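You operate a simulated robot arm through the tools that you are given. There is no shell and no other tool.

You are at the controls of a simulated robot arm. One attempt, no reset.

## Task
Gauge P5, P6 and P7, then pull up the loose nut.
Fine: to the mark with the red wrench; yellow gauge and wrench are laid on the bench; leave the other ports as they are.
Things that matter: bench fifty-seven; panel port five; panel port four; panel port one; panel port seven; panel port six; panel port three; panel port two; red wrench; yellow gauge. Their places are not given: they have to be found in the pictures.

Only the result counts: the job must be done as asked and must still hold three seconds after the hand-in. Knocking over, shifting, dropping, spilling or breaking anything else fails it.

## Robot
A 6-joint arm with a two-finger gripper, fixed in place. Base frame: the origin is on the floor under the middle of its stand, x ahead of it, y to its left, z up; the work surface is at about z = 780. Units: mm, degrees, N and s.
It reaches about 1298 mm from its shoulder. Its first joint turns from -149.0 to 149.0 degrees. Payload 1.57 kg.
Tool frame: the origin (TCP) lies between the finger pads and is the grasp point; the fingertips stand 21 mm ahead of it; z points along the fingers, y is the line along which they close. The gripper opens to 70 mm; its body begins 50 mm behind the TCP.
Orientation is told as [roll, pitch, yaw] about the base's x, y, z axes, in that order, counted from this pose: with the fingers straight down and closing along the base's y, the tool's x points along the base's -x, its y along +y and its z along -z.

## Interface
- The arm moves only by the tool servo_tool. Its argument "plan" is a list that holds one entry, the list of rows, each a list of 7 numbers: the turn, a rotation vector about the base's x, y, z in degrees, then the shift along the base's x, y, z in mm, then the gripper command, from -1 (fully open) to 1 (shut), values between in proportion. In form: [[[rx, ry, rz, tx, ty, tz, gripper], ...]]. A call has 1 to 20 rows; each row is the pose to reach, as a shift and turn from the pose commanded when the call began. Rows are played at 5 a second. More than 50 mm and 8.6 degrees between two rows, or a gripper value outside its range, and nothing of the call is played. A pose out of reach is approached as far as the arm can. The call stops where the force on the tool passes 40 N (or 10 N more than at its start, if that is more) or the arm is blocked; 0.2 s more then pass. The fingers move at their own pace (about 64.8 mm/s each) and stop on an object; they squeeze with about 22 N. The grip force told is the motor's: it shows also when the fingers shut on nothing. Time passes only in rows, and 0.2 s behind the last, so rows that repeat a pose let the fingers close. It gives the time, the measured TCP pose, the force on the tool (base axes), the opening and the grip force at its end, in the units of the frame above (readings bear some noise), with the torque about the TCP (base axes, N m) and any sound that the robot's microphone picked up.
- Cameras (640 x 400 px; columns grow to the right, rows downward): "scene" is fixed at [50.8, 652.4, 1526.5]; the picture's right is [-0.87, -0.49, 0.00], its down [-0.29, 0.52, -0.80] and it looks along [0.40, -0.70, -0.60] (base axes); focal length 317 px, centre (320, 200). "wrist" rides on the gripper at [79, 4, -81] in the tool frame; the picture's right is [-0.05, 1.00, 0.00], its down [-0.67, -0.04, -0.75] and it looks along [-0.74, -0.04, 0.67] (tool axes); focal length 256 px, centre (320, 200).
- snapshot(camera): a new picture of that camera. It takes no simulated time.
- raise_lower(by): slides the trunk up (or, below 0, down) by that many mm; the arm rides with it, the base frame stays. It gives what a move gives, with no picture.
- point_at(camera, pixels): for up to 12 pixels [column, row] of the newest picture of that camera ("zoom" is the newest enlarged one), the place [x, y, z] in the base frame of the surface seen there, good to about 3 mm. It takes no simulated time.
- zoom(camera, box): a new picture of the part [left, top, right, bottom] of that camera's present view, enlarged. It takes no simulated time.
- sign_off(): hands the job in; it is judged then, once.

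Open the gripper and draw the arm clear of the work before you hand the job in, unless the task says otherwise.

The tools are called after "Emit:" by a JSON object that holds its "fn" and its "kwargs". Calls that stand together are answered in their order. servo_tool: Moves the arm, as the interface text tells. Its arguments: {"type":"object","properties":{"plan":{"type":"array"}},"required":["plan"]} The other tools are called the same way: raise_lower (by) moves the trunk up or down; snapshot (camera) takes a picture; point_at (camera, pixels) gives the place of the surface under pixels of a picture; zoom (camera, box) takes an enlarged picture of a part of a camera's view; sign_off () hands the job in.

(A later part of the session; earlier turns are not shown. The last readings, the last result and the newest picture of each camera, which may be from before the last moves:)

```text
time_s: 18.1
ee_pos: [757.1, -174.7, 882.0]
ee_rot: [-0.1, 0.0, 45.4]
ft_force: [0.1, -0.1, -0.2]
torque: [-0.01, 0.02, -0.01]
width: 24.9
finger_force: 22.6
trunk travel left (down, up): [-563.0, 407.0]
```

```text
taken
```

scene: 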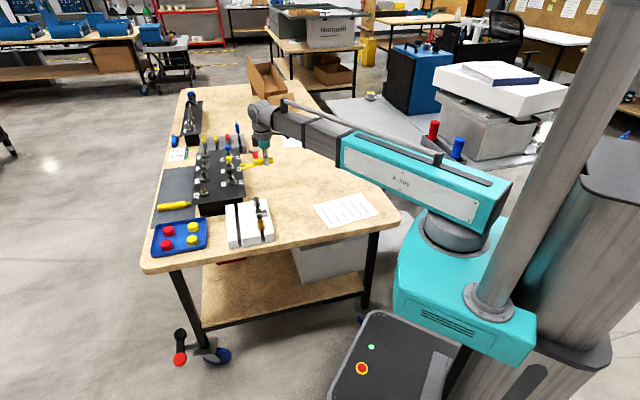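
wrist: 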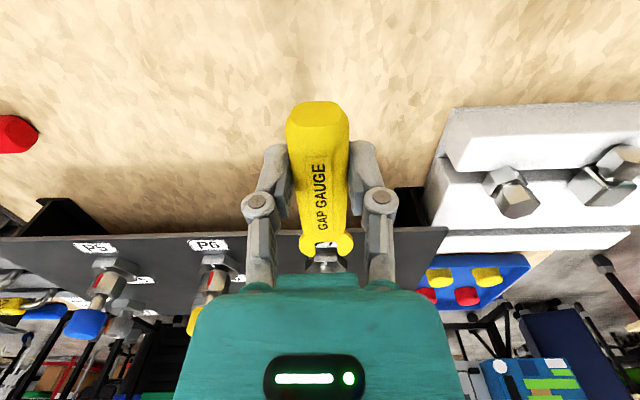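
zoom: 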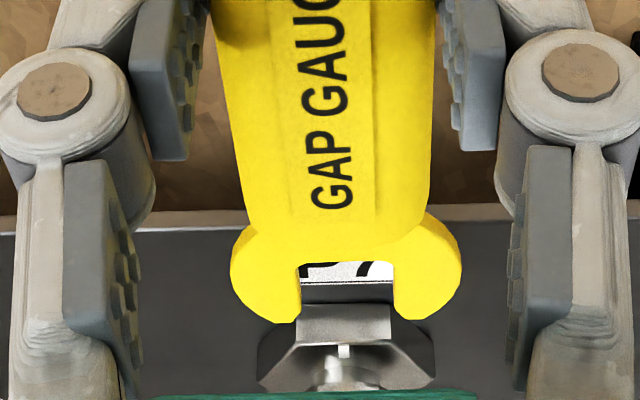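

Blade top averages z 860.65 (TCP−21); I estimate P7's gap spans about z 852.7–861.3 with a ~3.6 mm blade, so I lower 2 mm and advance 20 mm, stopping short of contact, to check alignment.

Emit:
{"fn": "raise_lower", "kwargs": {"by": -2}}

Emit:
{"fn": "servo_tool", "kwargs": {"plan": [[[0, 0, 0, 7, 7.1, 0, 1], [0, 0, 0, 14, 14.2, 0, 1], [0, 0, 0, 14, 14.2, 0, 1]]]}}

Emit:
{"fn": "zoom", "kwargs": {"camera": "scene", "box": [222, 164, 252, 188]}}

Emit:
{"fn": "zoom", "kwargs": {"camera": "wrist", "box": [280, 210, 370, 275]}}

```text
time_s: 18.6
ee_pos: [757.4, -175.4, 879.0]
ee_rot: [-0.1, 0.0, 45.5]
ft_force: [0.0, 0.3, -0.2]
torque: [-0.02, -0.04, -0.01]
width: 24.8
finger_force: 22.1
trunk travel left (down, up): [-561.0, 409.0]
```

```text
time_s: 19.4
ee_pos: [771.0, -160.4, 879.2]
ee_rot: [0.0, 0.0, 45.4]
ft_force: [-0.6, 0.7, 0.3]
torque: [-0.04, 0.02, 0.0]
width: 25.1
finger_force: 22.1
trunk travel left (down, up): [-561.0, 409.0]
```

```text
16.00 times, centred on (237, 176) of scene
```

zoom: 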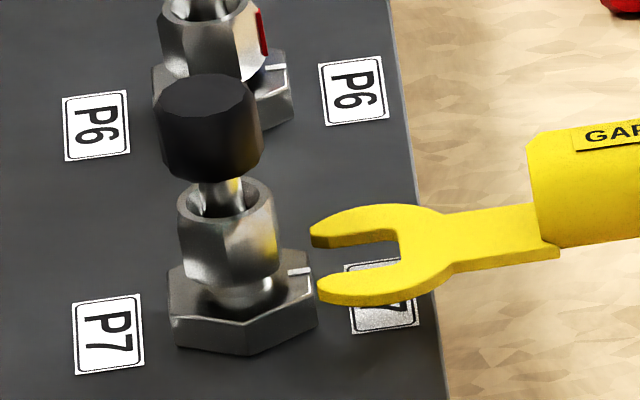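

```text
6.15 times, centred on (325, 242) of wrist
```

zoom: 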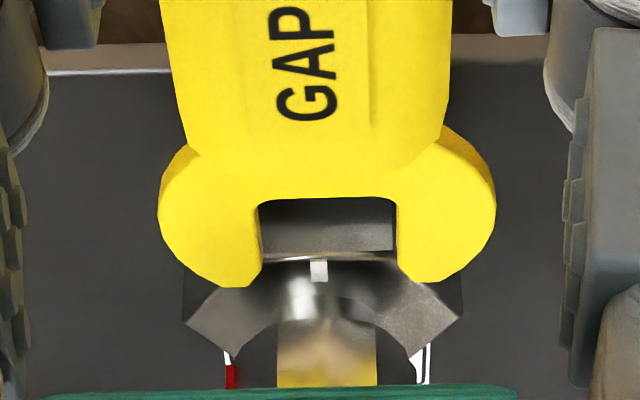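

The fork is laterally close (slot centre 327 vs body centre 324.5 in the wrist zoom). I check heights by sampling P7's body top face and lower nut edge in the scene zoom.

Emit:
{"fn": "zoom", "kwargs": {"camera": "scene", "box": [222, 164, 252, 188]}}

Emit:
{"fn": "point_at", "kwargs": {"camera": "zoom", "pixels": [[190, 296], [200, 304], [210, 311], [220, 314], [230, 317], [250, 317], [265, 312], [280, 307], [295, 300], [180, 288], [240, 300], [255, 308]]}}

Emit:
{"fn": "point_at", "kwargs": {"camera": "zoom", "pixels": [[195, 268], [205, 272], [215, 276], [225, 279], [235, 281], [245, 279], [255, 275], [265, 270], [235, 290], [245, 290], [255, 287], [225, 290]]}}

```text
16.00 times, centred on (237, 176) of scene
```

zoom: 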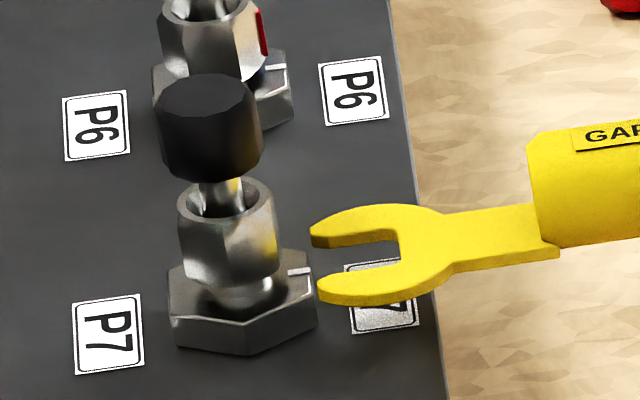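

```text
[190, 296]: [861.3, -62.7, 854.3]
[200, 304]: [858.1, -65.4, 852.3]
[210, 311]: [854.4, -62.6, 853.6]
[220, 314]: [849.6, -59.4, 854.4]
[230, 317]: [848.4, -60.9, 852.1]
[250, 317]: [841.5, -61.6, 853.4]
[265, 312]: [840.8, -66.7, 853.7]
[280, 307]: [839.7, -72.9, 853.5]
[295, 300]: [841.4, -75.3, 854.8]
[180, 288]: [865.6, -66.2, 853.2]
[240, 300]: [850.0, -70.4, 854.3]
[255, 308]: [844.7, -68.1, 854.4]
```

```text
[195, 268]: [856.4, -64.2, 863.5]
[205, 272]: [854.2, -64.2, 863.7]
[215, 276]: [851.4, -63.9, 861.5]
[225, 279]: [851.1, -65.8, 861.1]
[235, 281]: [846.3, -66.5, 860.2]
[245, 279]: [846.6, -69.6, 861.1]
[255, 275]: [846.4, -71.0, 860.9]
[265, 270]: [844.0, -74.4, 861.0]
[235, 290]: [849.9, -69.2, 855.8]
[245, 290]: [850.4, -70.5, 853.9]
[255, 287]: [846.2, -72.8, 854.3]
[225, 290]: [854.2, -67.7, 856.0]
```

Body top averages z 853.7 and the nut's lower edge about 860, so the gap mid is ~857. I sample the blade top at its present height and its lower edge for comparison.

Emit:
{"fn": "point_at", "kwargs": {"camera": "zoom", "pixels": [[330, 225], [345, 218], [360, 214], [380, 212], [335, 282], [350, 283], [370, 280], [390, 274], [420, 240], [440, 232], [460, 232], [500, 225]]}}

Emit:
{"fn": "point_at", "kwargs": {"camera": "zoom", "pixels": [[330, 296], [340, 300], [350, 301], [360, 302], [370, 301], [380, 299], [390, 297], [400, 294], [320, 240], [330, 243], [345, 242], [365, 240]]}}

```text
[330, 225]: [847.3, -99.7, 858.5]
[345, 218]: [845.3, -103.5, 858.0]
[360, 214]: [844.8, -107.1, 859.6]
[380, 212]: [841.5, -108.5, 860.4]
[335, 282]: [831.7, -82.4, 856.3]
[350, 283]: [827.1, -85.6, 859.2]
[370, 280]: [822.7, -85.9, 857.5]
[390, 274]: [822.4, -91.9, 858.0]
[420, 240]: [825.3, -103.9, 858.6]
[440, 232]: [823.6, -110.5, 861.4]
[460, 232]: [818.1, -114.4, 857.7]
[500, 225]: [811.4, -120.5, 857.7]
```

```text
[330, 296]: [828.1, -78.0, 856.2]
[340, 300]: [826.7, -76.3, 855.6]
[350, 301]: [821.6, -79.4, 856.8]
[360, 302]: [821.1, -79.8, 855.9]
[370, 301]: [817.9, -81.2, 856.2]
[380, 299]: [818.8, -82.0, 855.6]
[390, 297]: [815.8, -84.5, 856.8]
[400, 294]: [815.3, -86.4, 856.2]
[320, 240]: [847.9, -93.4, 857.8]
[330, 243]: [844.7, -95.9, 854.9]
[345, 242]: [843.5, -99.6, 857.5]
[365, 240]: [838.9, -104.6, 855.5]
```

Blade top ≈858.6, blade mid ≈856.2 versus gap mid ≈856.9, so I raise 0.6 mm, shift 1 mm right and ease forward 8 mm watching the force.

Emit:
{"fn": "raise_lower", "kwargs": {"by": 0.6}}

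Emit:
{"fn": "servo_tool", "kwargs": {"plan": [[[0, 0, 0, 0.7, -0.7, 0, 1], [0, 0, 0, 3.5, 2.1, 0, 1], [0, 0, 0, 6.3, 5.0, 0, 1], [0, 0, 0, 6.3, 5.0, 0, 1]]]}}

Emit:
{"fn": "zoom", "kwargs": {"camera": "scene", "box": [222, 164, 252, 188]}}

Emit:
{"fn": "zoom", "kwargs": {"camera": "wrist", "box": [280, 210, 370, 275]}}

```text
time_s: 19.9
ee_pos: [771.0, -160.5, 880.3]
ee_rot: [0.0, 0.1, 45.4]
ft_force: [0.4, 0.4, -0.9]
torque: [-0.01, 0.03, -0.02]
width: 24.9
finger_force: 21.7
trunk travel left (down, up): [-562.0, 408.0]
```

```text
time_s: 20.9
ee_pos: [778.2, -156.1, 879.8]
ee_rot: [0.0, 0.0, 45.3]
ft_force: [0.7, -0.2, -0.4]
torque: [0.01, 0.01, 0.0]
width: 24.7
finger_force: 21.8
trunk travel left (down, up): [-562.0, 408.0]
```

```text
16.00 times, centred on (237, 176) of scene
```

zoom: 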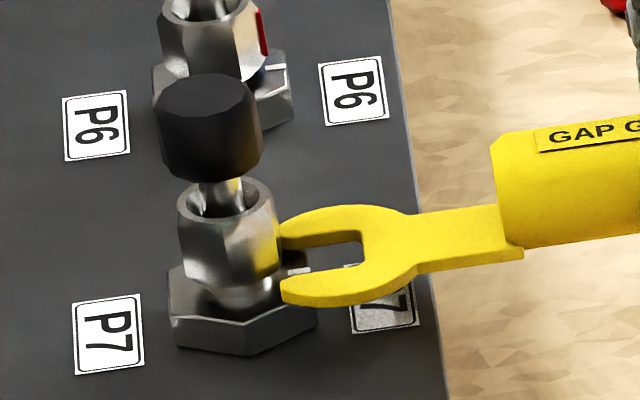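

```text
6.15 times, centred on (325, 242) of wrist
```

zoom: 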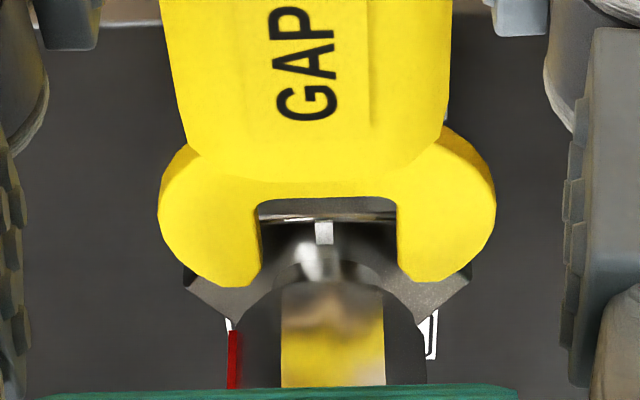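

No force, and the fork slot (258–396) is centred on P7's neck (273–385). I advance another 10 mm into the gap in small steps.

Emit:
{"fn": "servo_tool", "kwargs": {"plan": [[[0, 0, 0, 1.75, 1.8, 0, 1], [0, 0, 0, 3.5, 3.6, 0, 1], [0, 0, 0, 5.3, 5.3, 0, 1], [0, 0, 0, 7, 7.1, 0, 1], [0, 0, 0, 7, 7.1, 0, 1]]]}}

Emit:
{"fn": "zoom", "kwargs": {"camera": "scene", "box": [222, 164, 252, 188]}}

Emit:
{"fn": "zoom", "kwargs": {"camera": "wrist", "box": [280, 210, 370, 275]}}

```text
time_s: 22.1
ee_pos: [784.5, -148.1, 880.4]
ee_rot: [-0.1, -0.1, 45.3]
ft_force: [0.6, -0.5, -1.1]
torque: [-0.04, 0.04, -0.01]
width: 24.9
finger_force: 22.6
trunk travel left (down, up): [-562.0, 408.0]
```

```text
16.00 times, centred on (237, 176) of scene
```

zoom: 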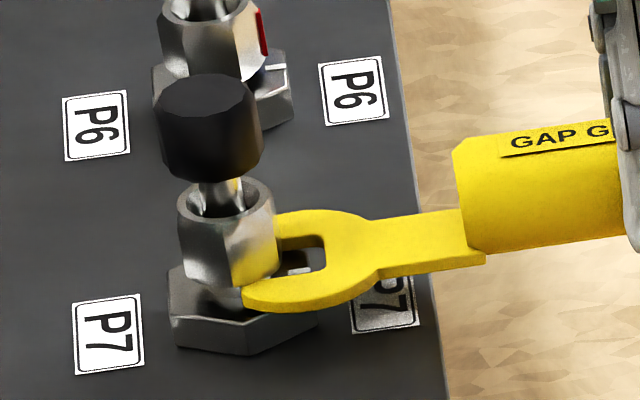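

```text
6.15 times, centred on (325, 242) of wrist
```

zoom: 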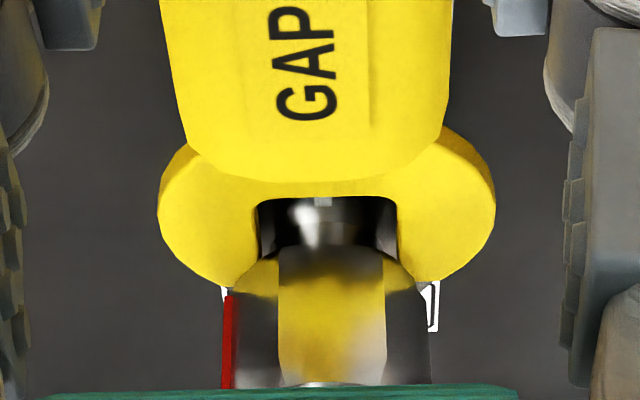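

The blade slides under P7's nut with no force — P7's gap takes the gauge. I advance 8 mm more so the neck sits well in the slot.

Emit:
{"fn": "servo_tool", "kwargs": {"plan": [[[0, 0, 0, 1.75, 1.8, 0, 1], [0, 0, 0, 3.5, 3.6, 0, 1], [0, 0, 0, 5.6, 5.7, 0, 1], [0, 0, 0, 5.6, 5.7, 0, 1], [0, 0, 0, 5.6, 5.7, 0, 1]]]}}

Emit:
{"fn": "zoom", "kwargs": {"camera": "scene", "box": [222, 164, 252, 188]}}

Emit:
{"fn": "zoom", "kwargs": {"camera": "wrist", "box": [280, 210, 370, 275]}}

```text
time_s: 23.3
ee_pos: [789.6, -143.3, 880.8]
ee_rot: [-0.1, 0.0, 45.4]
ft_force: [1.6, 1.1, -0.7]
torque: [0.0, 0.02, 0.03]
width: 25.0
finger_force: 21.4
trunk travel left (down, up): [-562.0, 408.0]
```

```text
16.00 times, centred on (237, 176) of scene
```

zoom: 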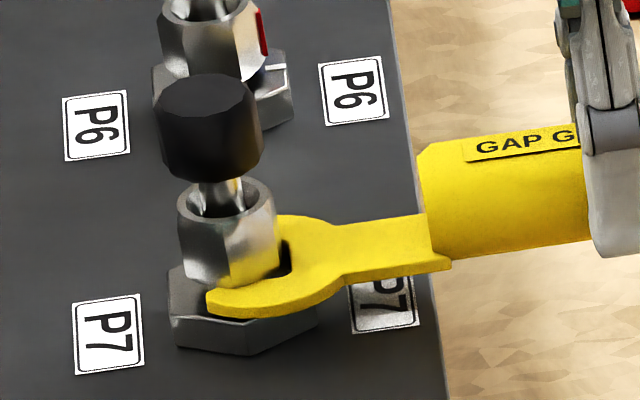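

```text
6.15 times, centred on (325, 242) of wrist
```

zoom: 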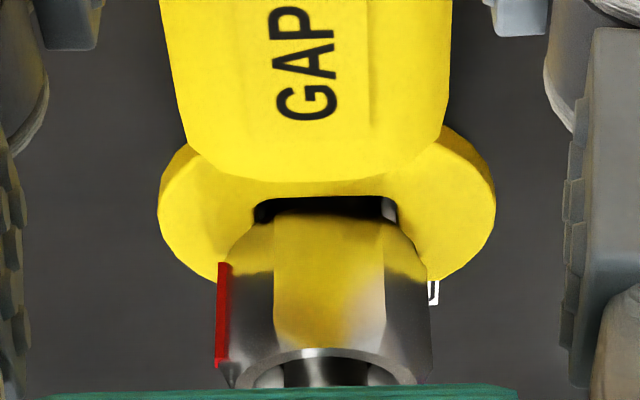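

The fork is well under P7's nut with almost no force. I push 3 mm further to make sure it is fully in, then dwell a moment.

Emit:
{"fn": "servo_tool", "kwargs": {"plan": [[[0, 0, 0, 0.7, 0.7, 0, 1], [0, 0, 0, 1.4, 1.4, 0, 1], [0, 0, 0, 2.1, 2.1, 0, 1], [0, 0, 0, 2.1, 2.1, 0, 1], [0, 0, 0, 2.1, 2.1, 0, 1]]]}}

```text
time_s: 24.5
ee_pos: [792.0, -141.2, 880.9]
ee_rot: [-0.1, 0.1, 45.4]
ft_force: [-0.3, -0.1, -0.9]
torque: [-0.01, 0.03, -0.02]
width: 25.2
finger_force: 21.3
trunk travel left (down, up): [-562.0, 408.0]
```

P7 takes the gauge fully without contact force. I retract 50 mm and move across to P6 at the same standoff.

Emit:
{"fn": "servo_tool", "kwargs": {"plan": [[[0, 0, 0, -7, -7.1, 0, 1], [0, 0, 0, -14, -14.2, 0, 1], [0, 0, 0, -21, -21.3, 0, 1], [0, 0, 0, -28, -28.4, 0, 1], [0, 0, 0, -35.1, -35.6, 0, 1], [0, 0, 0, -18, -52.5, 0, 1], [0, 0, 0, 0, -69.5, 0, 1], [0, 0, 0, 17, -86.5, 0, 1], [0, 0, 0, 33.7, -102.8, 0, 1], [0, 0, 0, 33.7, -102.8, 0, 1]]]}}

Emit:
{"fn": "zoom", "kwargs": {"camera": "scene", "box": [222, 150, 258, 174]}}

Emit:
{"fn": "zoom", "kwargs": {"camera": "wrist", "box": [280, 210, 370, 275]}}

Emit:
{"fn": "zoom", "kwargs": {"camera": "scene", "box": [222, 164, 252, 188]}}

```text
time_s: 26.7
ee_pos: [826.6, -244.2, 880.3]
ee_rot: [0.1, 0.0, 45.4]
ft_force: [0.1, 0.6, -0.2]
torque: [-0.01, 0.04, 0.03]
width: 25.0
finger_force: 21.8
trunk travel left (down, up): [-562.0, 408.0]
```

```text
16.00 times, centred on (240, 162) of scene
```

zoom: 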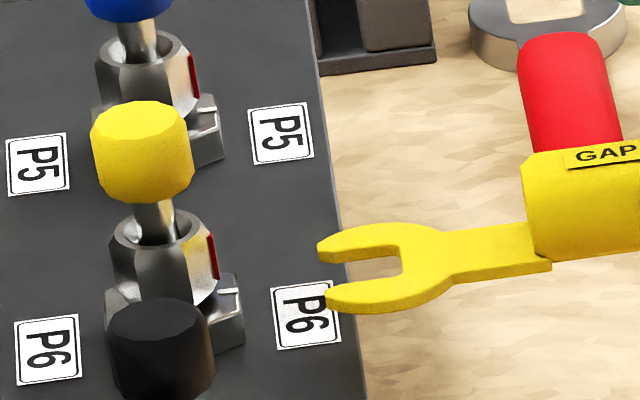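

```text
6.15 times, centred on (325, 242) of wrist
```

zoom: 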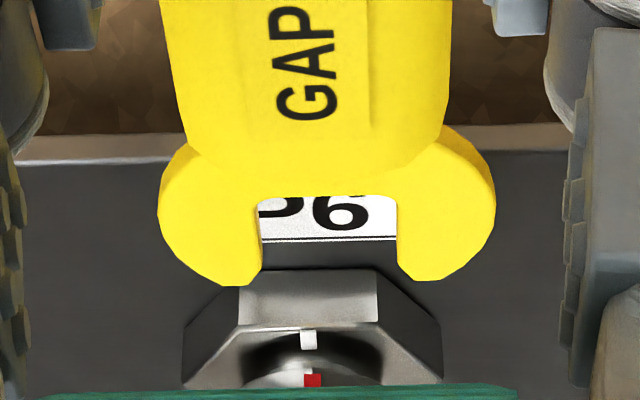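

```text
16.00 times, centred on (237, 176) of scene
```

zoom: 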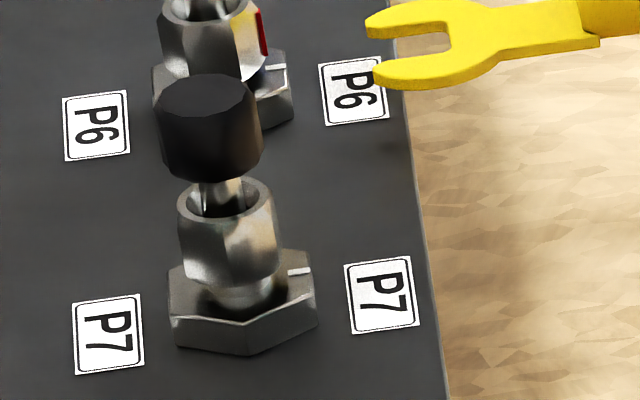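

P6's body centre is at 312.5 versus fork 327 in the wrist zoom, which works out to about 3.5 mm to the right of the fork line. I shift right 3.5 mm and advance 20 mm.

Emit:
{"fn": "servo_tool", "kwargs": {"plan": [[[0, 0, 0, 2.5, -2.5, 0, 1], [0, 0, 0, 9.5, 4.6, 0, 1], [0, 0, 0, 16.5, 11.8, 0, 1], [0, 0, 0, 16.5, 11.8, 0, 1]]]}}

Emit:
{"fn": "zoom", "kwargs": {"camera": "scene", "box": [222, 152, 252, 172]}}

Emit:
{"fn": "zoom", "kwargs": {"camera": "wrist", "box": [280, 210, 370, 275]}}

```text
time_s: 27.7
ee_pos: [842.9, -231.6, 879.8]
ee_rot: [-0.1, 0.0, 45.5]
ft_force: [0.8, -0.5, -0.5]
torque: [0.03, -0.01, -0.04]
width: 25.0
finger_force: 22.5
trunk travel left (down, up): [-562.0, 408.0]
```

```text
16.00 times, centred on (237, 162) of scene
```

zoom: 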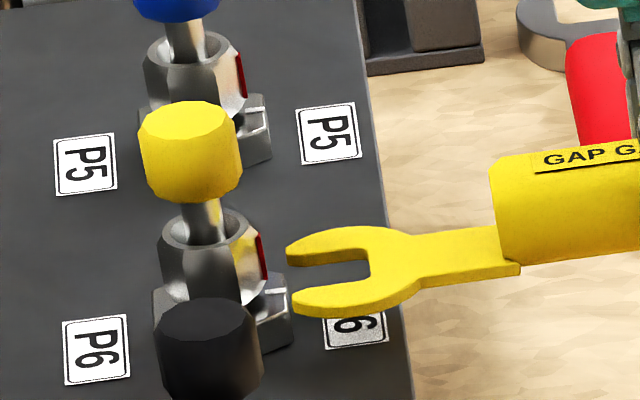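

```text
6.15 times, centred on (325, 242) of wrist
```

zoom: 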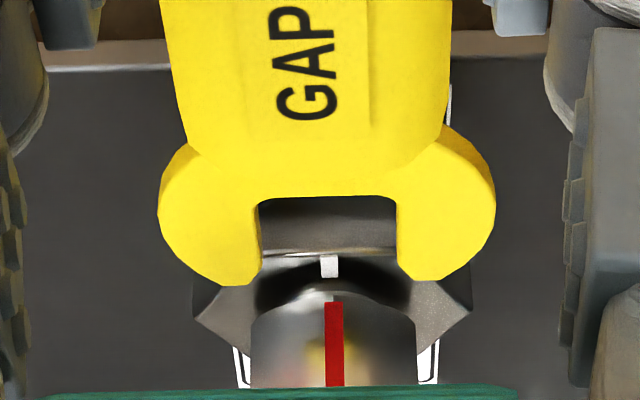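

P6 is centred (body 334, nut 333). I sample P6's body top and the nut's lower edge from the wrist zoom to learn its gap height.

Emit:
{"fn": "point_at", "kwargs": {"camera": "zoom", "pixels": [[230, 295], [240, 310], [430, 300], [440, 315], [300, 270], [270, 290], [290, 305], [310, 298], [355, 298], [375, 305], [395, 315], [334, 310]]}}

Emit:
{"fn": "zoom", "kwargs": {"camera": "wrist", "box": [300, 240, 352, 272]}}

Emit:
{"fn": "snapshot", "kwargs": {"camera": "wrist"}}

```text
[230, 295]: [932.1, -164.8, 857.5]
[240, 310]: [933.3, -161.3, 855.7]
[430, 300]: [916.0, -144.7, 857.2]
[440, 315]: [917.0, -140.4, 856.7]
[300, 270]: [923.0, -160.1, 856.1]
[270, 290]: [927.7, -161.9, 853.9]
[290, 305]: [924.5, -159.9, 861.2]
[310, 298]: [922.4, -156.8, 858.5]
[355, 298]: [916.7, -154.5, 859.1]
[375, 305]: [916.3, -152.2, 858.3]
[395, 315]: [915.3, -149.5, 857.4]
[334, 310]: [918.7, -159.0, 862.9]
```

```text
12.31 times, centred on (326, 256) of wrist
```

zoom: 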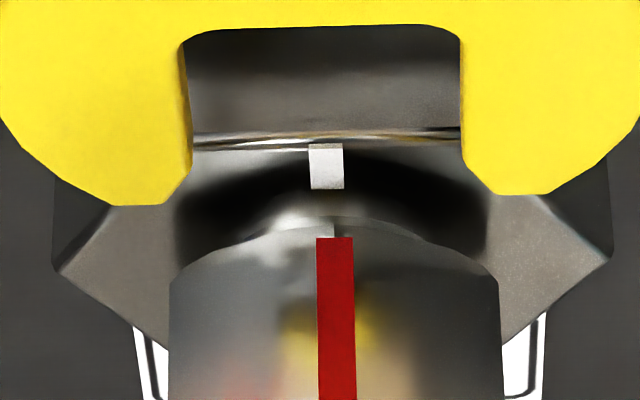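

```text
taken
```

wrist: 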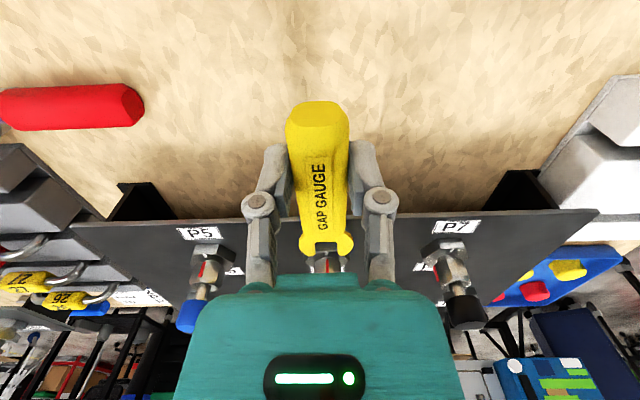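

P6's nut sits only about 2–3 mm above its body, less than the blade. I lower 0.7 mm so the blade lies just above the body face and advance 9 mm gently.

Emit:
{"fn": "raise_lower", "kwargs": {"by": -0.7}}

Emit:
{"fn": "servo_tool", "kwargs": {"plan": [[[0, 0, 0, 1.4, 1.4, 0, 1], [0, 0, 0, 2.8, 2.8, 0, 1], [0, 0, 0, 4.2, 4.3, 0, 1], [0, 0, 0, 5.3, 5.3, 0, 1], [0, 0, 0, 6.3, 6.4, 0, 1], [0, 0, 0, 6.3, 6.4, 0, 1]]]}}

Emit:
{"fn": "zoom", "kwargs": {"camera": "scene", "box": [222, 152, 252, 172]}}

Emit:
{"fn": "zoom", "kwargs": {"camera": "wrist", "box": [280, 210, 370, 275]}}

```text
time_s: 28.2
ee_pos: [842.9, -232.5, 880.3]
ee_rot: [-0.1, 0.0, 45.4]
ft_force: [1.0, 0.1, -0.4]
torque: [-0.01, 0.02, 0.02]
width: 24.7
finger_force: 21.8
trunk travel left (down, up): [-561.0, 409.0]
```

```text
time_s: 29.6
ee_pos: [850.1, -225.3, 879.6]
ee_rot: [-0.1, 0.0, 45.4]
ft_force: [0.6, -0.5, -0.5]
torque: [-0.02, 0.01, -0.01]
width: 24.9
finger_force: 22.3
trunk travel left (down, up): [-561.0, 409.0]
```

```text
16.00 times, centred on (237, 162) of scene
```

zoom: 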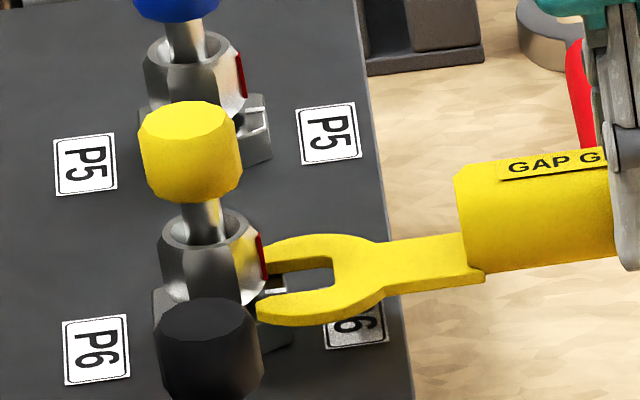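

```text
6.15 times, centred on (325, 242) of wrist
```

zoom: 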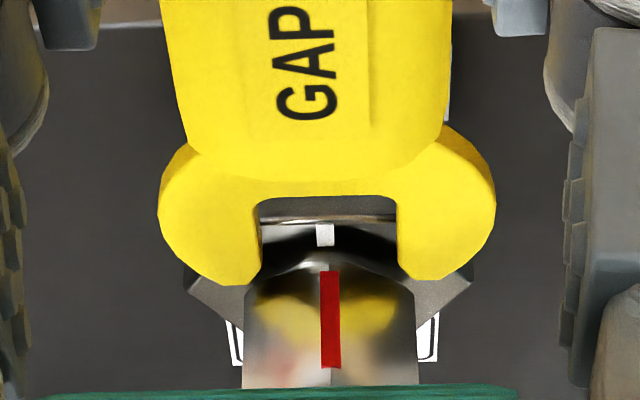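

No force yet. I creep forward 3 mm more in half-millimetre steps.

Emit:
{"fn": "servo_tool", "kwargs": {"plan": [[[0, 0, 0, 0.5, 0.5, 0, 1], [0, 0, 0, 1.0, 1.0, 0, 1], [0, 0, 0, 1.5, 1.5, 0, 1], [0, 0, 0, 2.1, 2.1, 0, 1], [0, 0, 0, 2.1, 2.1, 0, 1]]]}}

Emit:
{"fn": "zoom", "kwargs": {"camera": "wrist", "box": [280, 210, 370, 275]}}

```text
time_s: 30.8
ee_pos: [850.5, -224.5, 879.8]
ee_rot: [-0.1, 0.0, 45.4]
ft_force: [-3.6, -3.8, -1.3]
torque: [-0.1, 0.1, -0.12]
width: 25.0
finger_force: 22.3
trunk travel left (down, up): [-561.0, 409.0]
```

```text
6.15 times, centred on (325, 242) of wrist
```

zoom: 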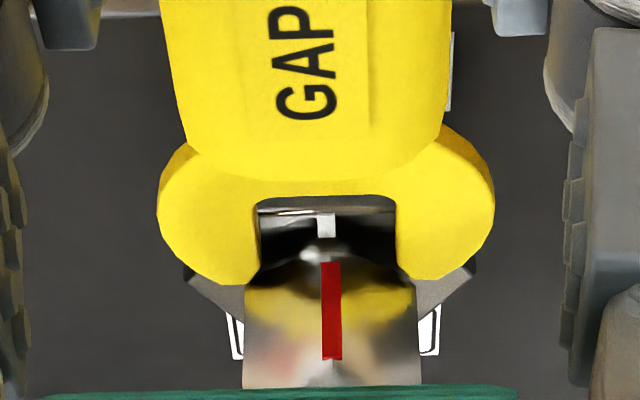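

The gauge stops on P6's nut with about 5 N and doesn't enter, so P6 is tight. Before moving to P5 I check where the rack beside it (with the tall blue handle) stands.

Emit:
{"fn": "servo_tool", "kwargs": {"plan": [[[0, 0, 0, -4.2, -4.3, 0, 1], [0, 0, 0, -11.2, -11.4, 0, 1], [0, 0, 0, -18.2, -18.5, 0, 1], [0, 0, 0, -25.3, -25.6, 0, 1], [0, 0, 0, -25.3, -25.6, 0, 1]]]}}

Emit:
{"fn": "snapshot", "kwargs": {"camera": "scene"}}

Emit:
{"fn": "zoom", "kwargs": {"camera": "scene", "box": [190, 112, 270, 162]}}

Emit:
{"fn": "point_at", "kwargs": {"camera": "zoom", "pixels": [[380, 80], [390, 130], [395, 180], [410, 170], [440, 170], [440, 250], [430, 260], [340, 175], [300, 200], [290, 130]]}}

```text
time_s: 32.0
ee_pos: [825.5, -250.3, 879.2]
ee_rot: [0.1, 0.0, 45.4]
ft_force: [-0.1, 0.8, -0.7]
torque: [-0.01, 0.05, -0.01]
width: 24.7
finger_force: 22.0
trunk travel left (down, up): [-561.0, 409.0]
```

```text
taken
```

scene: 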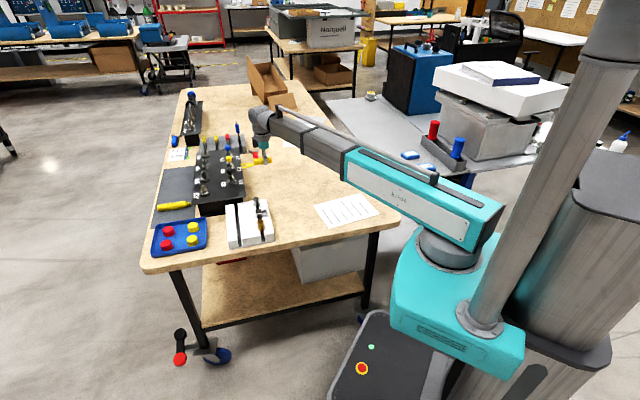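

```text
8.00 times, centred on (230, 137) of scene
```

zoom: 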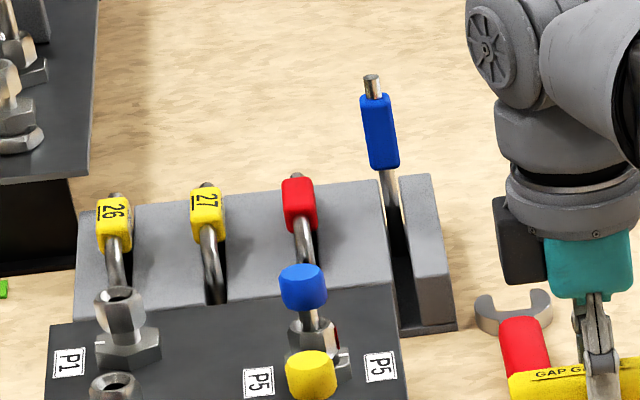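

```text
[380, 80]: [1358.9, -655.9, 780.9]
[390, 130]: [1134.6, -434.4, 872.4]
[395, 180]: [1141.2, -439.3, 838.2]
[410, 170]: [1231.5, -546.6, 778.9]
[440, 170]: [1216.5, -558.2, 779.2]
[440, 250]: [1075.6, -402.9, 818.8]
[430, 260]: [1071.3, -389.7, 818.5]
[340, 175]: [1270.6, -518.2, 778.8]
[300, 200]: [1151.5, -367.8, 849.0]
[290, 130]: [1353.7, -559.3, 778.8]
```

The rack and blue handle (1135,-435) are well clear of the P5 approach. I shift by (70.8,-69.8) to stand in front of P5.

Emit:
{"fn": "servo_tool", "kwargs": {"plan": [[[0, 0, 0, 17.7, -17.5, 0, 1], [0, 0, 0, 35.4, -34.9, 0, 1], [0, 0, 0, 53.1, -52.4, 0, 1], [0, 0, 0, 70.8, -69.8, 0, 1], [0, 0, 0, 74.3, -66.2, 0, 1], [0, 0, 0, 78.6, -61.9, 0, 1], [0, 0, 0, 78.6, -61.9, 0, 1]]]}}

Emit:
{"fn": "zoom", "kwargs": {"camera": "scene", "box": [220, 142, 250, 162]}}

Emit:
{"fn": "zoom", "kwargs": {"camera": "wrist", "box": [280, 210, 370, 275]}}

```text
time_s: 33.6
ee_pos: [904.4, -311.6, 879.8]
ee_rot: [0.1, 0.0, 45.4]
ft_force: [0.1, 0.2, -0.5]
torque: [-0.02, -0.02, 0.01]
width: 24.6
finger_force: 21.6
trunk travel left (down, up): [-561.0, 409.0]
```

```text
16.00 times, centred on (235, 152) of scene
```

zoom: 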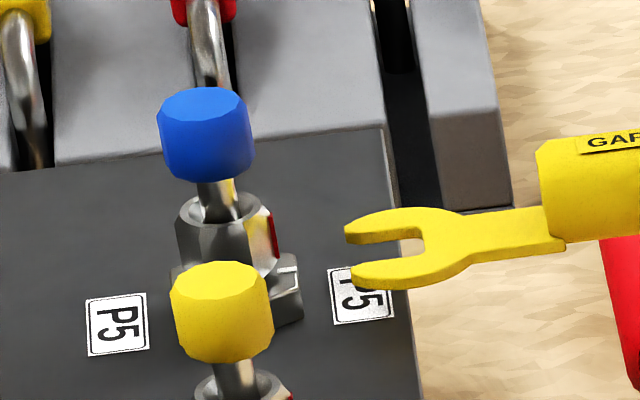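

```text
6.15 times, centred on (325, 242) of wrist
```

zoom: 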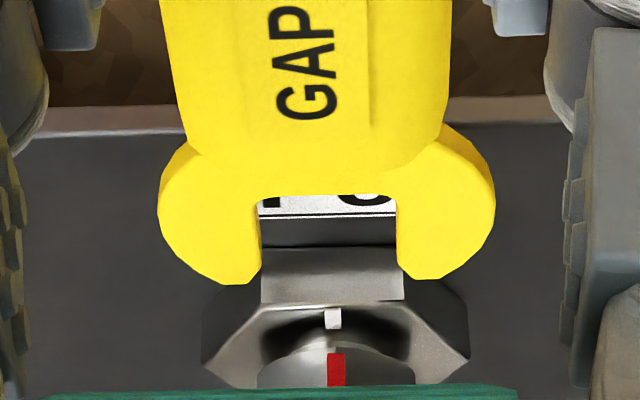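

P5 is laterally aligned (body 336, as expected at this standoff). I advance 13.5 mm and compare with the P6 view at the same distance.

Emit:
{"fn": "servo_tool", "kwargs": {"plan": [[[0, 0, 0, 4.7, 4.8, 0, 1], [0, 0, 0, 9.5, 9.6, 0, 1], [0, 0, 0, 9.5, 9.6, 0, 1]]]}}

Emit:
{"fn": "zoom", "kwargs": {"camera": "scene", "box": [220, 142, 250, 162]}}

Emit:
{"fn": "zoom", "kwargs": {"camera": "wrist", "box": [280, 210, 370, 275]}}

```text
time_s: 34.4
ee_pos: [913.8, -300.6, 879.4]
ee_rot: [0.0, 0.0, 45.4]
ft_force: [0.1, -0.2, -0.6]
torque: [-0.05, 0.04, -0.02]
width: 25.0
finger_force: 21.7
trunk travel left (down, up): [-561.0, 409.0]
```

```text
16.00 times, centred on (235, 152) of scene
```

zoom: 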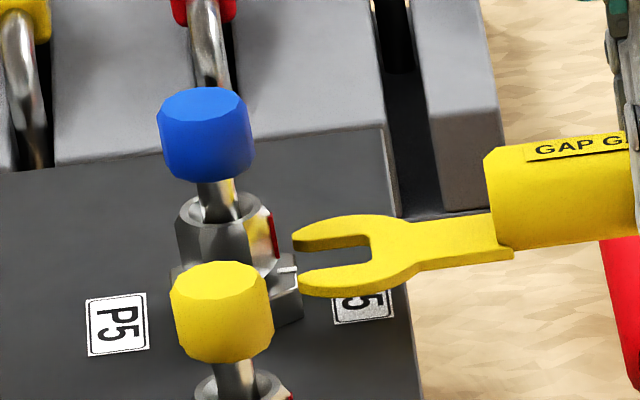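

```text
6.15 times, centred on (325, 242) of wrist
```

zoom: 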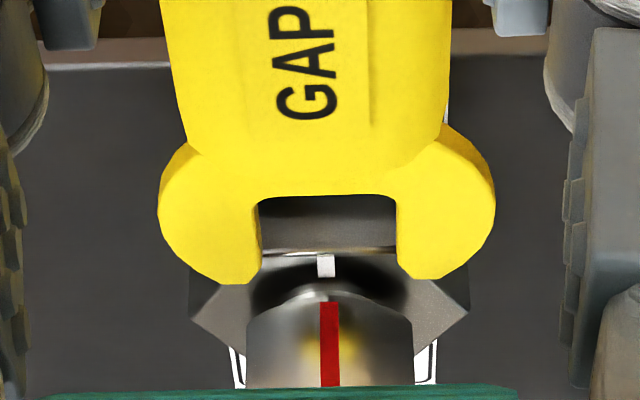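

P5's view matches P6's (white mark end at 277, red start at 301). I advance 9 mm to near contact.

Emit:
{"fn": "servo_tool", "kwargs": {"plan": [[[0, 0, 0, 1.4, 1.4, 0, 1], [0, 0, 0, 2.8, 2.8, 0, 1], [0, 0, 0, 4.2, 4.3, 0, 1], [0, 0, 0, 5.3, 5.3, 0, 1], [0, 0, 0, 6.3, 6.4, 0, 1], [0, 0, 0, 6.3, 6.4, 0, 1]]]}}

Emit:
{"fn": "servo_tool", "kwargs": {"plan": [[[0, 0, 0, 0.4, 0.4, 0, 1], [0, 0, 0, 0.8, 0.8, 0, 1], [0, 0, 0, 1.2, 1.2, 0, 1], [0, 0, 0, 1.6, 1.6, 0, 1], [0, 0, 0, 1.6, 1.6, 0, 1]]]}}

Emit:
{"fn": "zoom", "kwargs": {"camera": "wrist", "box": [280, 210, 370, 275]}}

Emit:
{"fn": "zoom", "kwargs": {"camera": "scene", "box": [220, 142, 250, 162]}}

```text
time_s: 35.8
ee_pos: [921.0, -295.7, 879.8]
ee_rot: [0.0, -0.1, 45.4]
ft_force: [-0.7, 0.5, -0.4]
torque: [0.01, 0.02, 0.0]
width: 24.6
finger_force: 22.2
trunk travel left (down, up): [-561.0, 409.0]
```

```text
time_s: 37.0
ee_pos: [921.9, -294.7, 879.7]
ee_rot: [-0.1, 0.0, 45.5]
ft_force: [-3.6, -5.9, -0.4]
torque: [-0.18, 0.11, -0.2]
width: 24.9
finger_force: 21.7
trunk travel left (down, up): [-561.0, 409.0]
```

```text
6.15 times, centred on (325, 242) of wrist
```

zoom: 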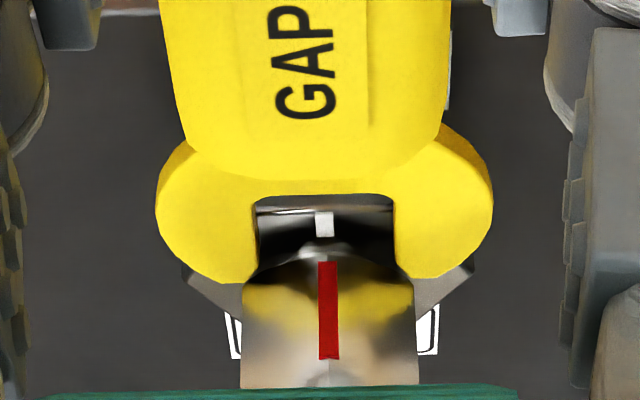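

```text
16.00 times, centred on (235, 152) of scene
```

zoom: 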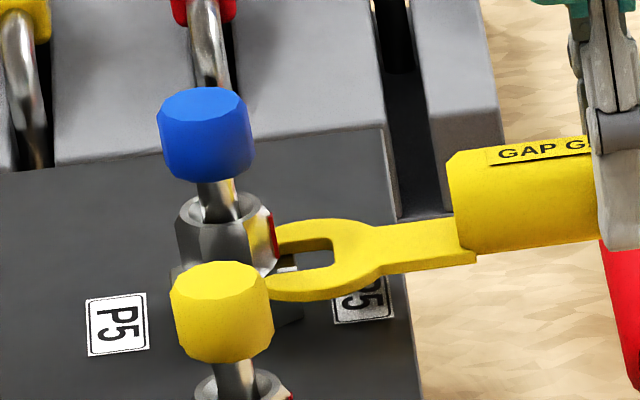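

P5 also stops the gauge at about 7 N, so P5 and P6 are tight and P7 is the loose one. I retract and carry the gauge to a clear bench spot near (740,-270).

Emit:
{"fn": "servo_tool", "kwargs": {"plan": [[[0, 0, 0, -4, -4, 0, 1], [0, 0, 0, -12, -12.2, 0, 1], [0, 0, 0, -20, -20.3, 0, 1], [0, 0, 0, -30, -30.5, 0, 1], [0, 0, 0, -60, -18, 0, 1], [0, 0, 0, -95, -6, 0, 1], [0, 0, 0, -130, 7, 0, 1], [0, 0, 0, -162, 18, 0, 1], [0, 0, 0, -182, 25, 0, 1], [0, 0, 0, -182, 25, 0, 1]]]}}

Emit:
{"fn": "snapshot", "kwargs": {"camera": "wrist"}}

Emit:
{"fn": "zoom", "kwargs": {"camera": "scene", "box": [200, 130, 340, 230]}}

```text
time_s: 39.2
ee_pos: [738.9, -268.2, 877.9]
ee_rot: [-0.1, 0.0, 45.4]
ft_force: [-0.6, -0.7, -0.2]
torque: [-0.01, -0.01, 0.01]
width: 24.9
finger_force: 22.2
trunk travel left (down, up): [-561.0, 409.0]
```

```text
taken
```

wrist: 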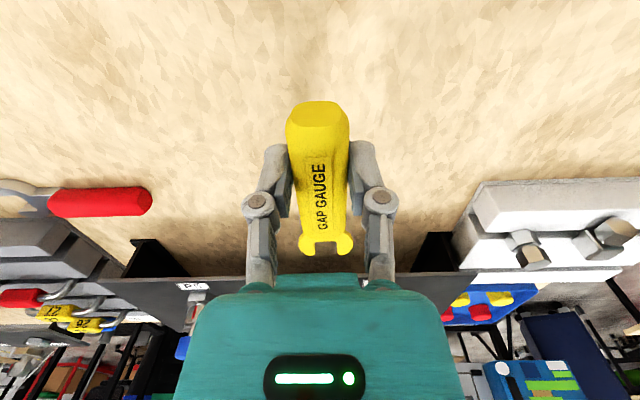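

```text
4.00 times, centred on (270, 180) of scene
```

zoom: 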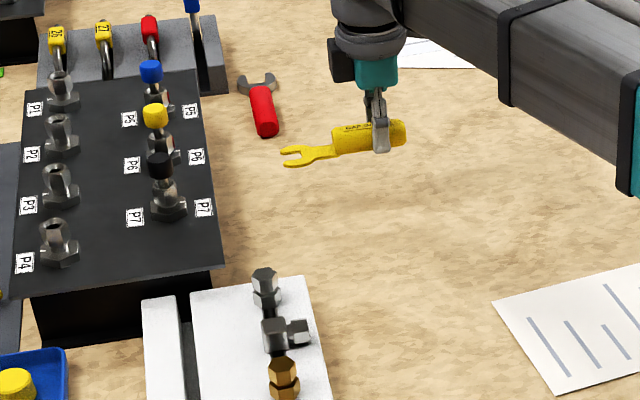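

The bench under the gauge is clear. I lower toward the bench: 74 mm first, then the last bit with force checks.

Emit:
{"fn": "raise_lower", "kwargs": {"by": -73}}

Emit:
{"fn": "raise_lower", "kwargs": {"by": -2}}

Emit:
{"fn": "raise_lower", "kwargs": {"by": -0.8}}

Emit:
{"fn": "zoom", "kwargs": {"camera": "scene", "box": [250, 150, 310, 190]}}

```text
time_s: 40.3
ee_pos: [740.2, -268.0, 807.2]
ee_rot: [-0.2, -0.1, 45.4]
ft_force: [0.4, 0.7, -0.2]
torque: [-0.04, 0.01, -0.02]
width: 25.0
finger_force: 21.9
trunk travel left (down, up): [-488.0, 482.0]
```

```text
time_s: 40.9
ee_pos: [740.4, -269.1, 805.2]
ee_rot: [0.0, 0.0, 45.4]
ft_force: [0.3, -0.4, -0.6]
torque: [0.01, -0.02, 0.03]
width: 25.1
finger_force: 22.0
trunk travel left (down, up): [-486.0, 484.0]
```

```text
time_s: 41.4
ee_pos: [739.7, -268.8, 804.3]
ee_rot: [-0.1, -0.1, 45.4]
ft_force: [0.7, -0.1, 4.0]
torque: [0.29, -0.34, -0.04]
width: 24.8
finger_force: 21.9
trunk travel left (down, up): [-485.0, 485.0]
```

```text
10.00 times, centred on (280, 170) of scene
```

zoom: 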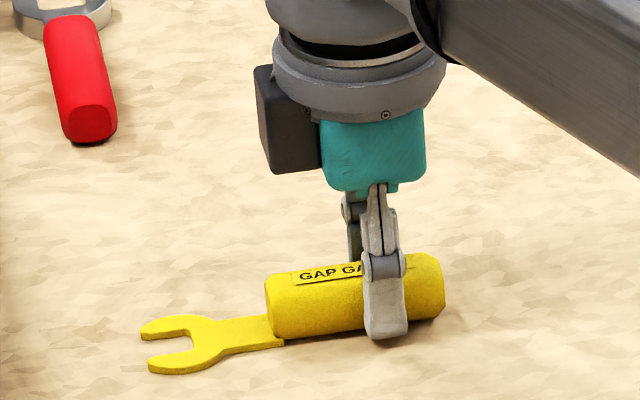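

The gauge touches the bench (4 N up). I open the gripper to let it lie, then raise.

Emit:
{"fn": "servo_tool", "kwargs": {"plan": [[[0, 0, 0, 0, 0, 0, 0.1], [0, 0, 0, 0, 0, 0, -0.3], [0, 0, 0, 0, 0, 0, -0.5], [0, 0, 0, 0, 0, 0, -0.5], [0, 0, 0, 0, 0, 0, -0.5]]]}}

Emit:
{"fn": "raise_lower", "kwargs": {"by": 120}}

Emit:
{"fn": "snapshot", "kwargs": {"camera": "wrist"}}

Emit:
{"fn": "zoom", "kwargs": {"camera": "scene", "box": [250, 150, 310, 190]}}

```text
time_s: 42.6
ee_pos: [739.0, -267.6, 803.9]
ee_rot: [-0.1, 0.0, 45.4]
ft_force: [-0.6, -0.3, -0.3]
torque: [0.0, 0.03, 0.0]
width: 52.7
finger_force: 0.0
trunk travel left (down, up): [-485.0, 485.0]
```

```text
time_s: 44.1
ee_pos: [740.3, -268.8, 924.8]
ee_rot: [-0.1, 0.0, 45.3]
ft_force: [0.1, -0.3, 0.1]
torque: [0.01, 0.01, -0.01]
width: 52.6
finger_force: 0.0
trunk travel left (down, up): [-605.0, 365.0]
```

```text
taken
```

wrist: 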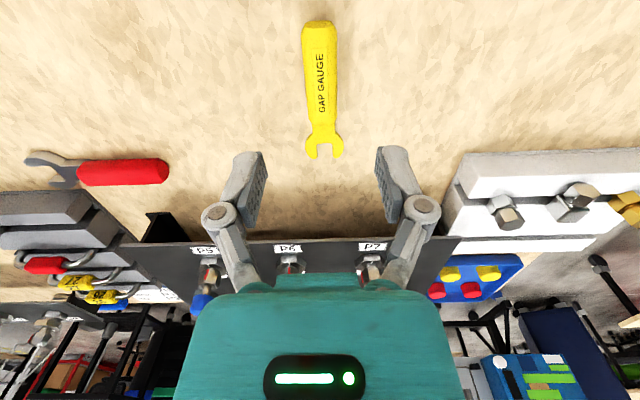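

```text
10.00 times, centred on (280, 170) of scene
```

zoom: 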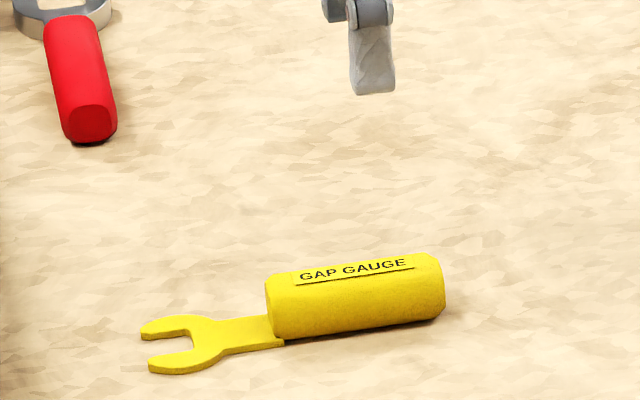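

The gauge lies flat and clear. Next is the red wrench (handle end near (937,-325), head near (1012,-415)); I turn to yaw −47° and move behind it.

Emit:
{"fn": "servo_tool", "kwargs": {"plan": [[[0, 0, -8, 16, -4, 0, -0.5], [0, 0, -16, 32, -7, 0, -0.5], [0, 0, -24, 48, -11, 0, -0.5], [0, 0, -32, 63, -14, 0, -0.5], [0, 0, -40, 79, -18, 0, -0.5], [0, 0, -48, 95, -22, 0, -0.5], [0, 0, -56, 111, -25, 0, -0.5], [0, 0, -64, 127, -29, 0, -0.5], [0, 0, -72, 143, -33, 0, -0.5], [0, 0, -80, 158, -36, 0, -0.5], [0, 0, -88, 174, -40, 0, -0.5], [0, 0, -92.4, 183, -42, 0, -0.5], [0, 0, -92.4, 183, -42, 0, -0.5]]]}}

Emit:
{"fn": "snapshot", "kwargs": {"camera": "wrist"}}

Emit:
{"fn": "zoom", "kwargs": {"camera": "wrist", "box": [240, 80, 400, 210]}}

```text
time_s: 46.9
ee_pos: [922.8, -310.6, 924.3]
ee_rot: [-0.1, 0.1, -47.1]
ft_force: [0.6, 0.8, -0.7]
torque: [0.02, -0.01, 0.01]
width: 52.3
finger_force: 0.1
trunk travel left (down, up): [-605.0, 365.0]
```

```text
taken
```

wrist: 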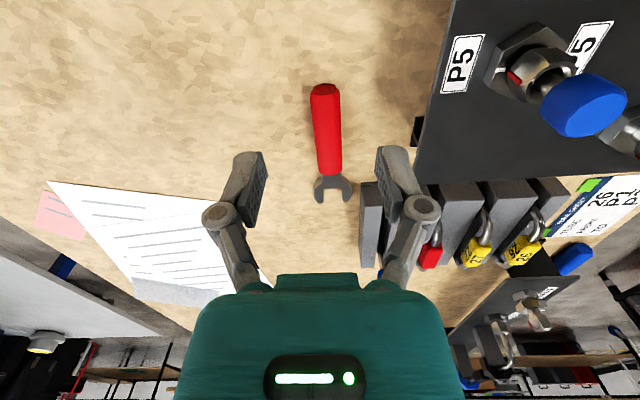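

```text
3.08 times, centred on (320, 145) of wrist
```

zoom: 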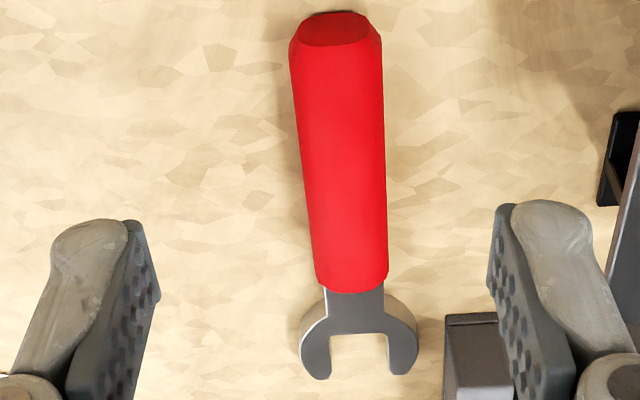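

The wrench lies at about heading −45°. I sample points on its handle and head for an exact grasp.

Emit:
{"fn": "point_at", "kwargs": {"camera": "wrist", "pixels": [[325, 95], [326, 105], [327, 120], [328, 135], [329, 150], [330, 165], [331, 178], [332, 183], [318, 195], [348, 195], [323, 183], [342, 183]]}}

Emit:
{"fn": "zoom", "kwargs": {"camera": "scene", "box": [236, 142, 272, 168]}}

Emit:
{"fn": "point_at", "kwargs": {"camera": "wrist", "pixels": [[325, 97], [326, 107], [327, 122], [328, 137], [329, 152], [330, 167], [370, 195], [365, 190], [380, 190], [370, 220], [364, 205]]}}

```text
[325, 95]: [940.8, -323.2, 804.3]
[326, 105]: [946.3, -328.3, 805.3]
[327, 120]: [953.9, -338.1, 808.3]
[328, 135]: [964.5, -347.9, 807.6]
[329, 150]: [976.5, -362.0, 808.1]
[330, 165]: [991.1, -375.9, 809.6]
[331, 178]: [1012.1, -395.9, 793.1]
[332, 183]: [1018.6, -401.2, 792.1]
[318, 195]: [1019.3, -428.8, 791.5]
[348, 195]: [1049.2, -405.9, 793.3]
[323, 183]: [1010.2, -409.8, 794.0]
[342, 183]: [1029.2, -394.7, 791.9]
```

```text
15.38 times, centred on (254, 155) of scene
```

zoom: 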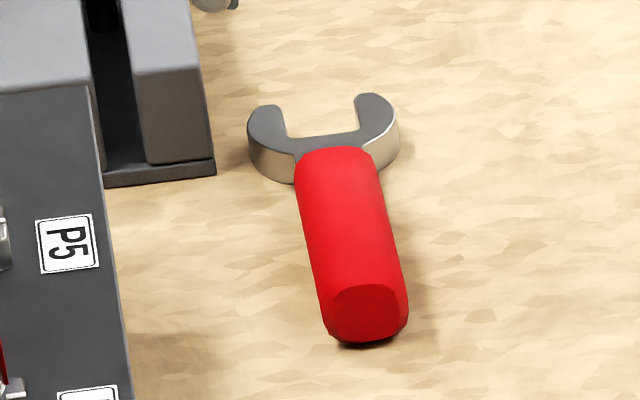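

```text
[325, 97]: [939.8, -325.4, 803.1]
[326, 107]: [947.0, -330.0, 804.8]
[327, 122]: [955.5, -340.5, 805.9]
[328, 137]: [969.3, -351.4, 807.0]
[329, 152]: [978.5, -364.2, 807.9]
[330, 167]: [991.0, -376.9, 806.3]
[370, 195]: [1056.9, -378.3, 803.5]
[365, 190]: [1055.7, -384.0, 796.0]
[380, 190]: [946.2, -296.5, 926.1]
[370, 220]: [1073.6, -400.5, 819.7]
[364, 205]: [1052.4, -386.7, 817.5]
```

The handle axis follows y = −324.4 − (x−940.8); I'll grasp at (966,-349.7) with yaw −45.1°. I move over it and lower partway to verify centring.

Emit:
{"fn": "servo_tool", "kwargs": {"plan": [[[0, 0, 1, 21.6, -19.5, 0, -0.5], [0, 0, 2, 43.2, -39.1, 0, -0.5], [0, 0, 2, 43.2, -39.1, 0, -0.5]]]}}

Emit:
{"fn": "raise_lower", "kwargs": {"by": -80}}

Emit:
{"fn": "snapshot", "kwargs": {"camera": "wrist"}}

Emit:
{"fn": "zoom", "kwargs": {"camera": "wrist", "box": [240, 50, 400, 225]}}

Emit:
{"fn": "snapshot", "kwargs": {"camera": "scene"}}

```text
time_s: 47.7
ee_pos: [967.3, -350.4, 923.1]
ee_rot: [-0.1, 0.0, -45.1]
ft_force: [-0.8, -0.7, 0.2]
torque: [-0.01, 0.0, -0.02]
width: 52.5
finger_force: 0.1
trunk travel left (down, up): [-605.0, 365.0]
```

```text
time_s: 48.8
ee_pos: [966.7, -349.3, 843.1]
ee_rot: [-0.1, 0.0, -45.0]
ft_force: [0.0, 0.6, 0.0]
torque: [0.0, 0.03, -0.01]
width: 52.4
finger_force: 0.1
trunk travel left (down, up): [-525.0, 445.0]
```

```text
taken
```

wrist: 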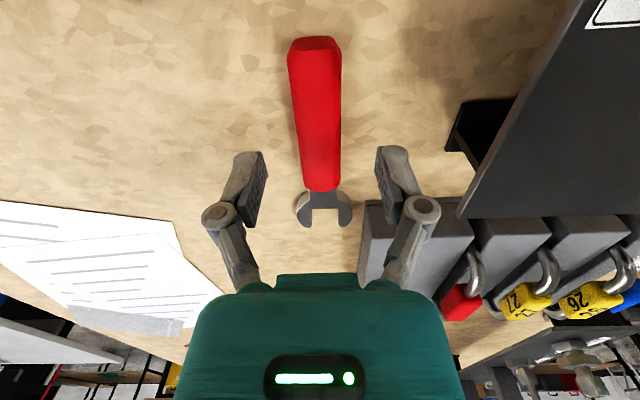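

```text
2.29 times, centred on (320, 138) of wrist
```

zoom: 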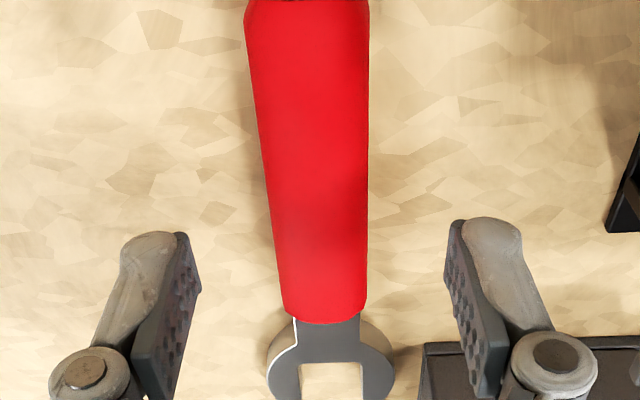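

```text
taken
```

scene: 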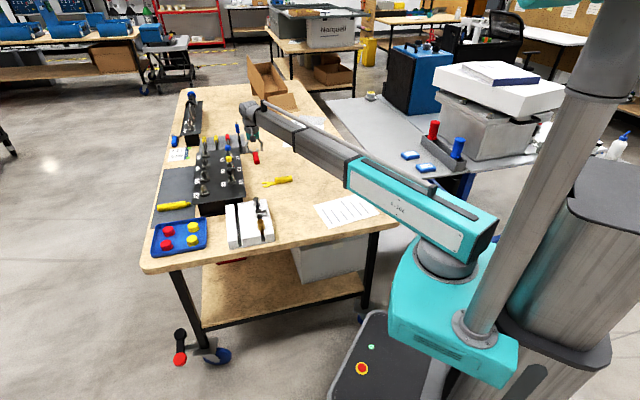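

The handle is centred (col 319) and parallel to the tool. I lower to grasp height in two steps.

Emit:
{"fn": "raise_lower", "kwargs": {"by": -35}}

Emit:
{"fn": "raise_lower", "kwargs": {"by": -4.5}}

Emit:
{"fn": "servo_tool", "kwargs": {"plan": [[[0, 0, 0, 0, 0, 0, 1], [0, 0, 0, 0, 0, 0, 1], [0, 0, 0, 0, 0, 0, 1], [0, 0, 0, 0, 0, 0, 1], [0, 0, 0, 0, 0, 0, 1]]]}}

Emit:
{"fn": "snapshot", "kwargs": {"camera": "wrist"}}

```text
time_s: 49.6
ee_pos: [966.4, -350.8, 809.6]
ee_rot: [-0.1, 0.0, -45.0]
ft_force: [0.4, -0.4, 0.3]
torque: [-0.02, 0.01, 0.01]
width: 52.3
finger_force: 0.1
trunk travel left (down, up): [-490.0, 480.0]
```

```text
time_s: 50.2
ee_pos: [966.0, -349.7, 804.4]
ee_rot: [-0.1, 0.0, -45.0]
ft_force: [0.3, -0.6, 0.5]
torque: [0.0, 0.0, 0.02]
width: 52.4
finger_force: 0.1
trunk travel left (down, up): [-486.0, 484.0]
```

```text
time_s: 51.4
ee_pos: [965.9, -349.7, 803.8]
ee_rot: [-0.1, -0.2, -45.0]
ft_force: [-1.5, 0.0, 2.5]
torque: [0.01, 0.02, -0.04]
width: 25.3
finger_force: 22.0
trunk travel left (down, up): [-486.0, 484.0]
```

```text
taken
```

wrist: 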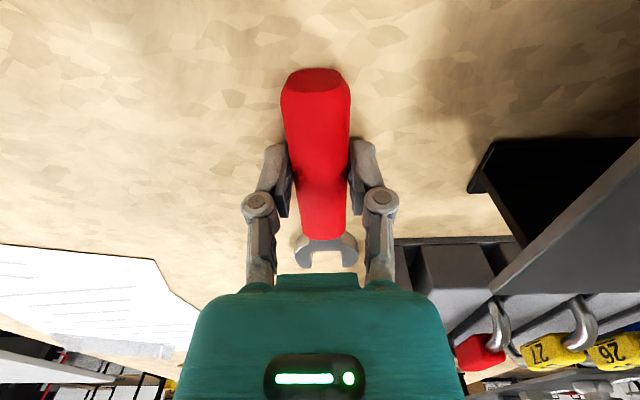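

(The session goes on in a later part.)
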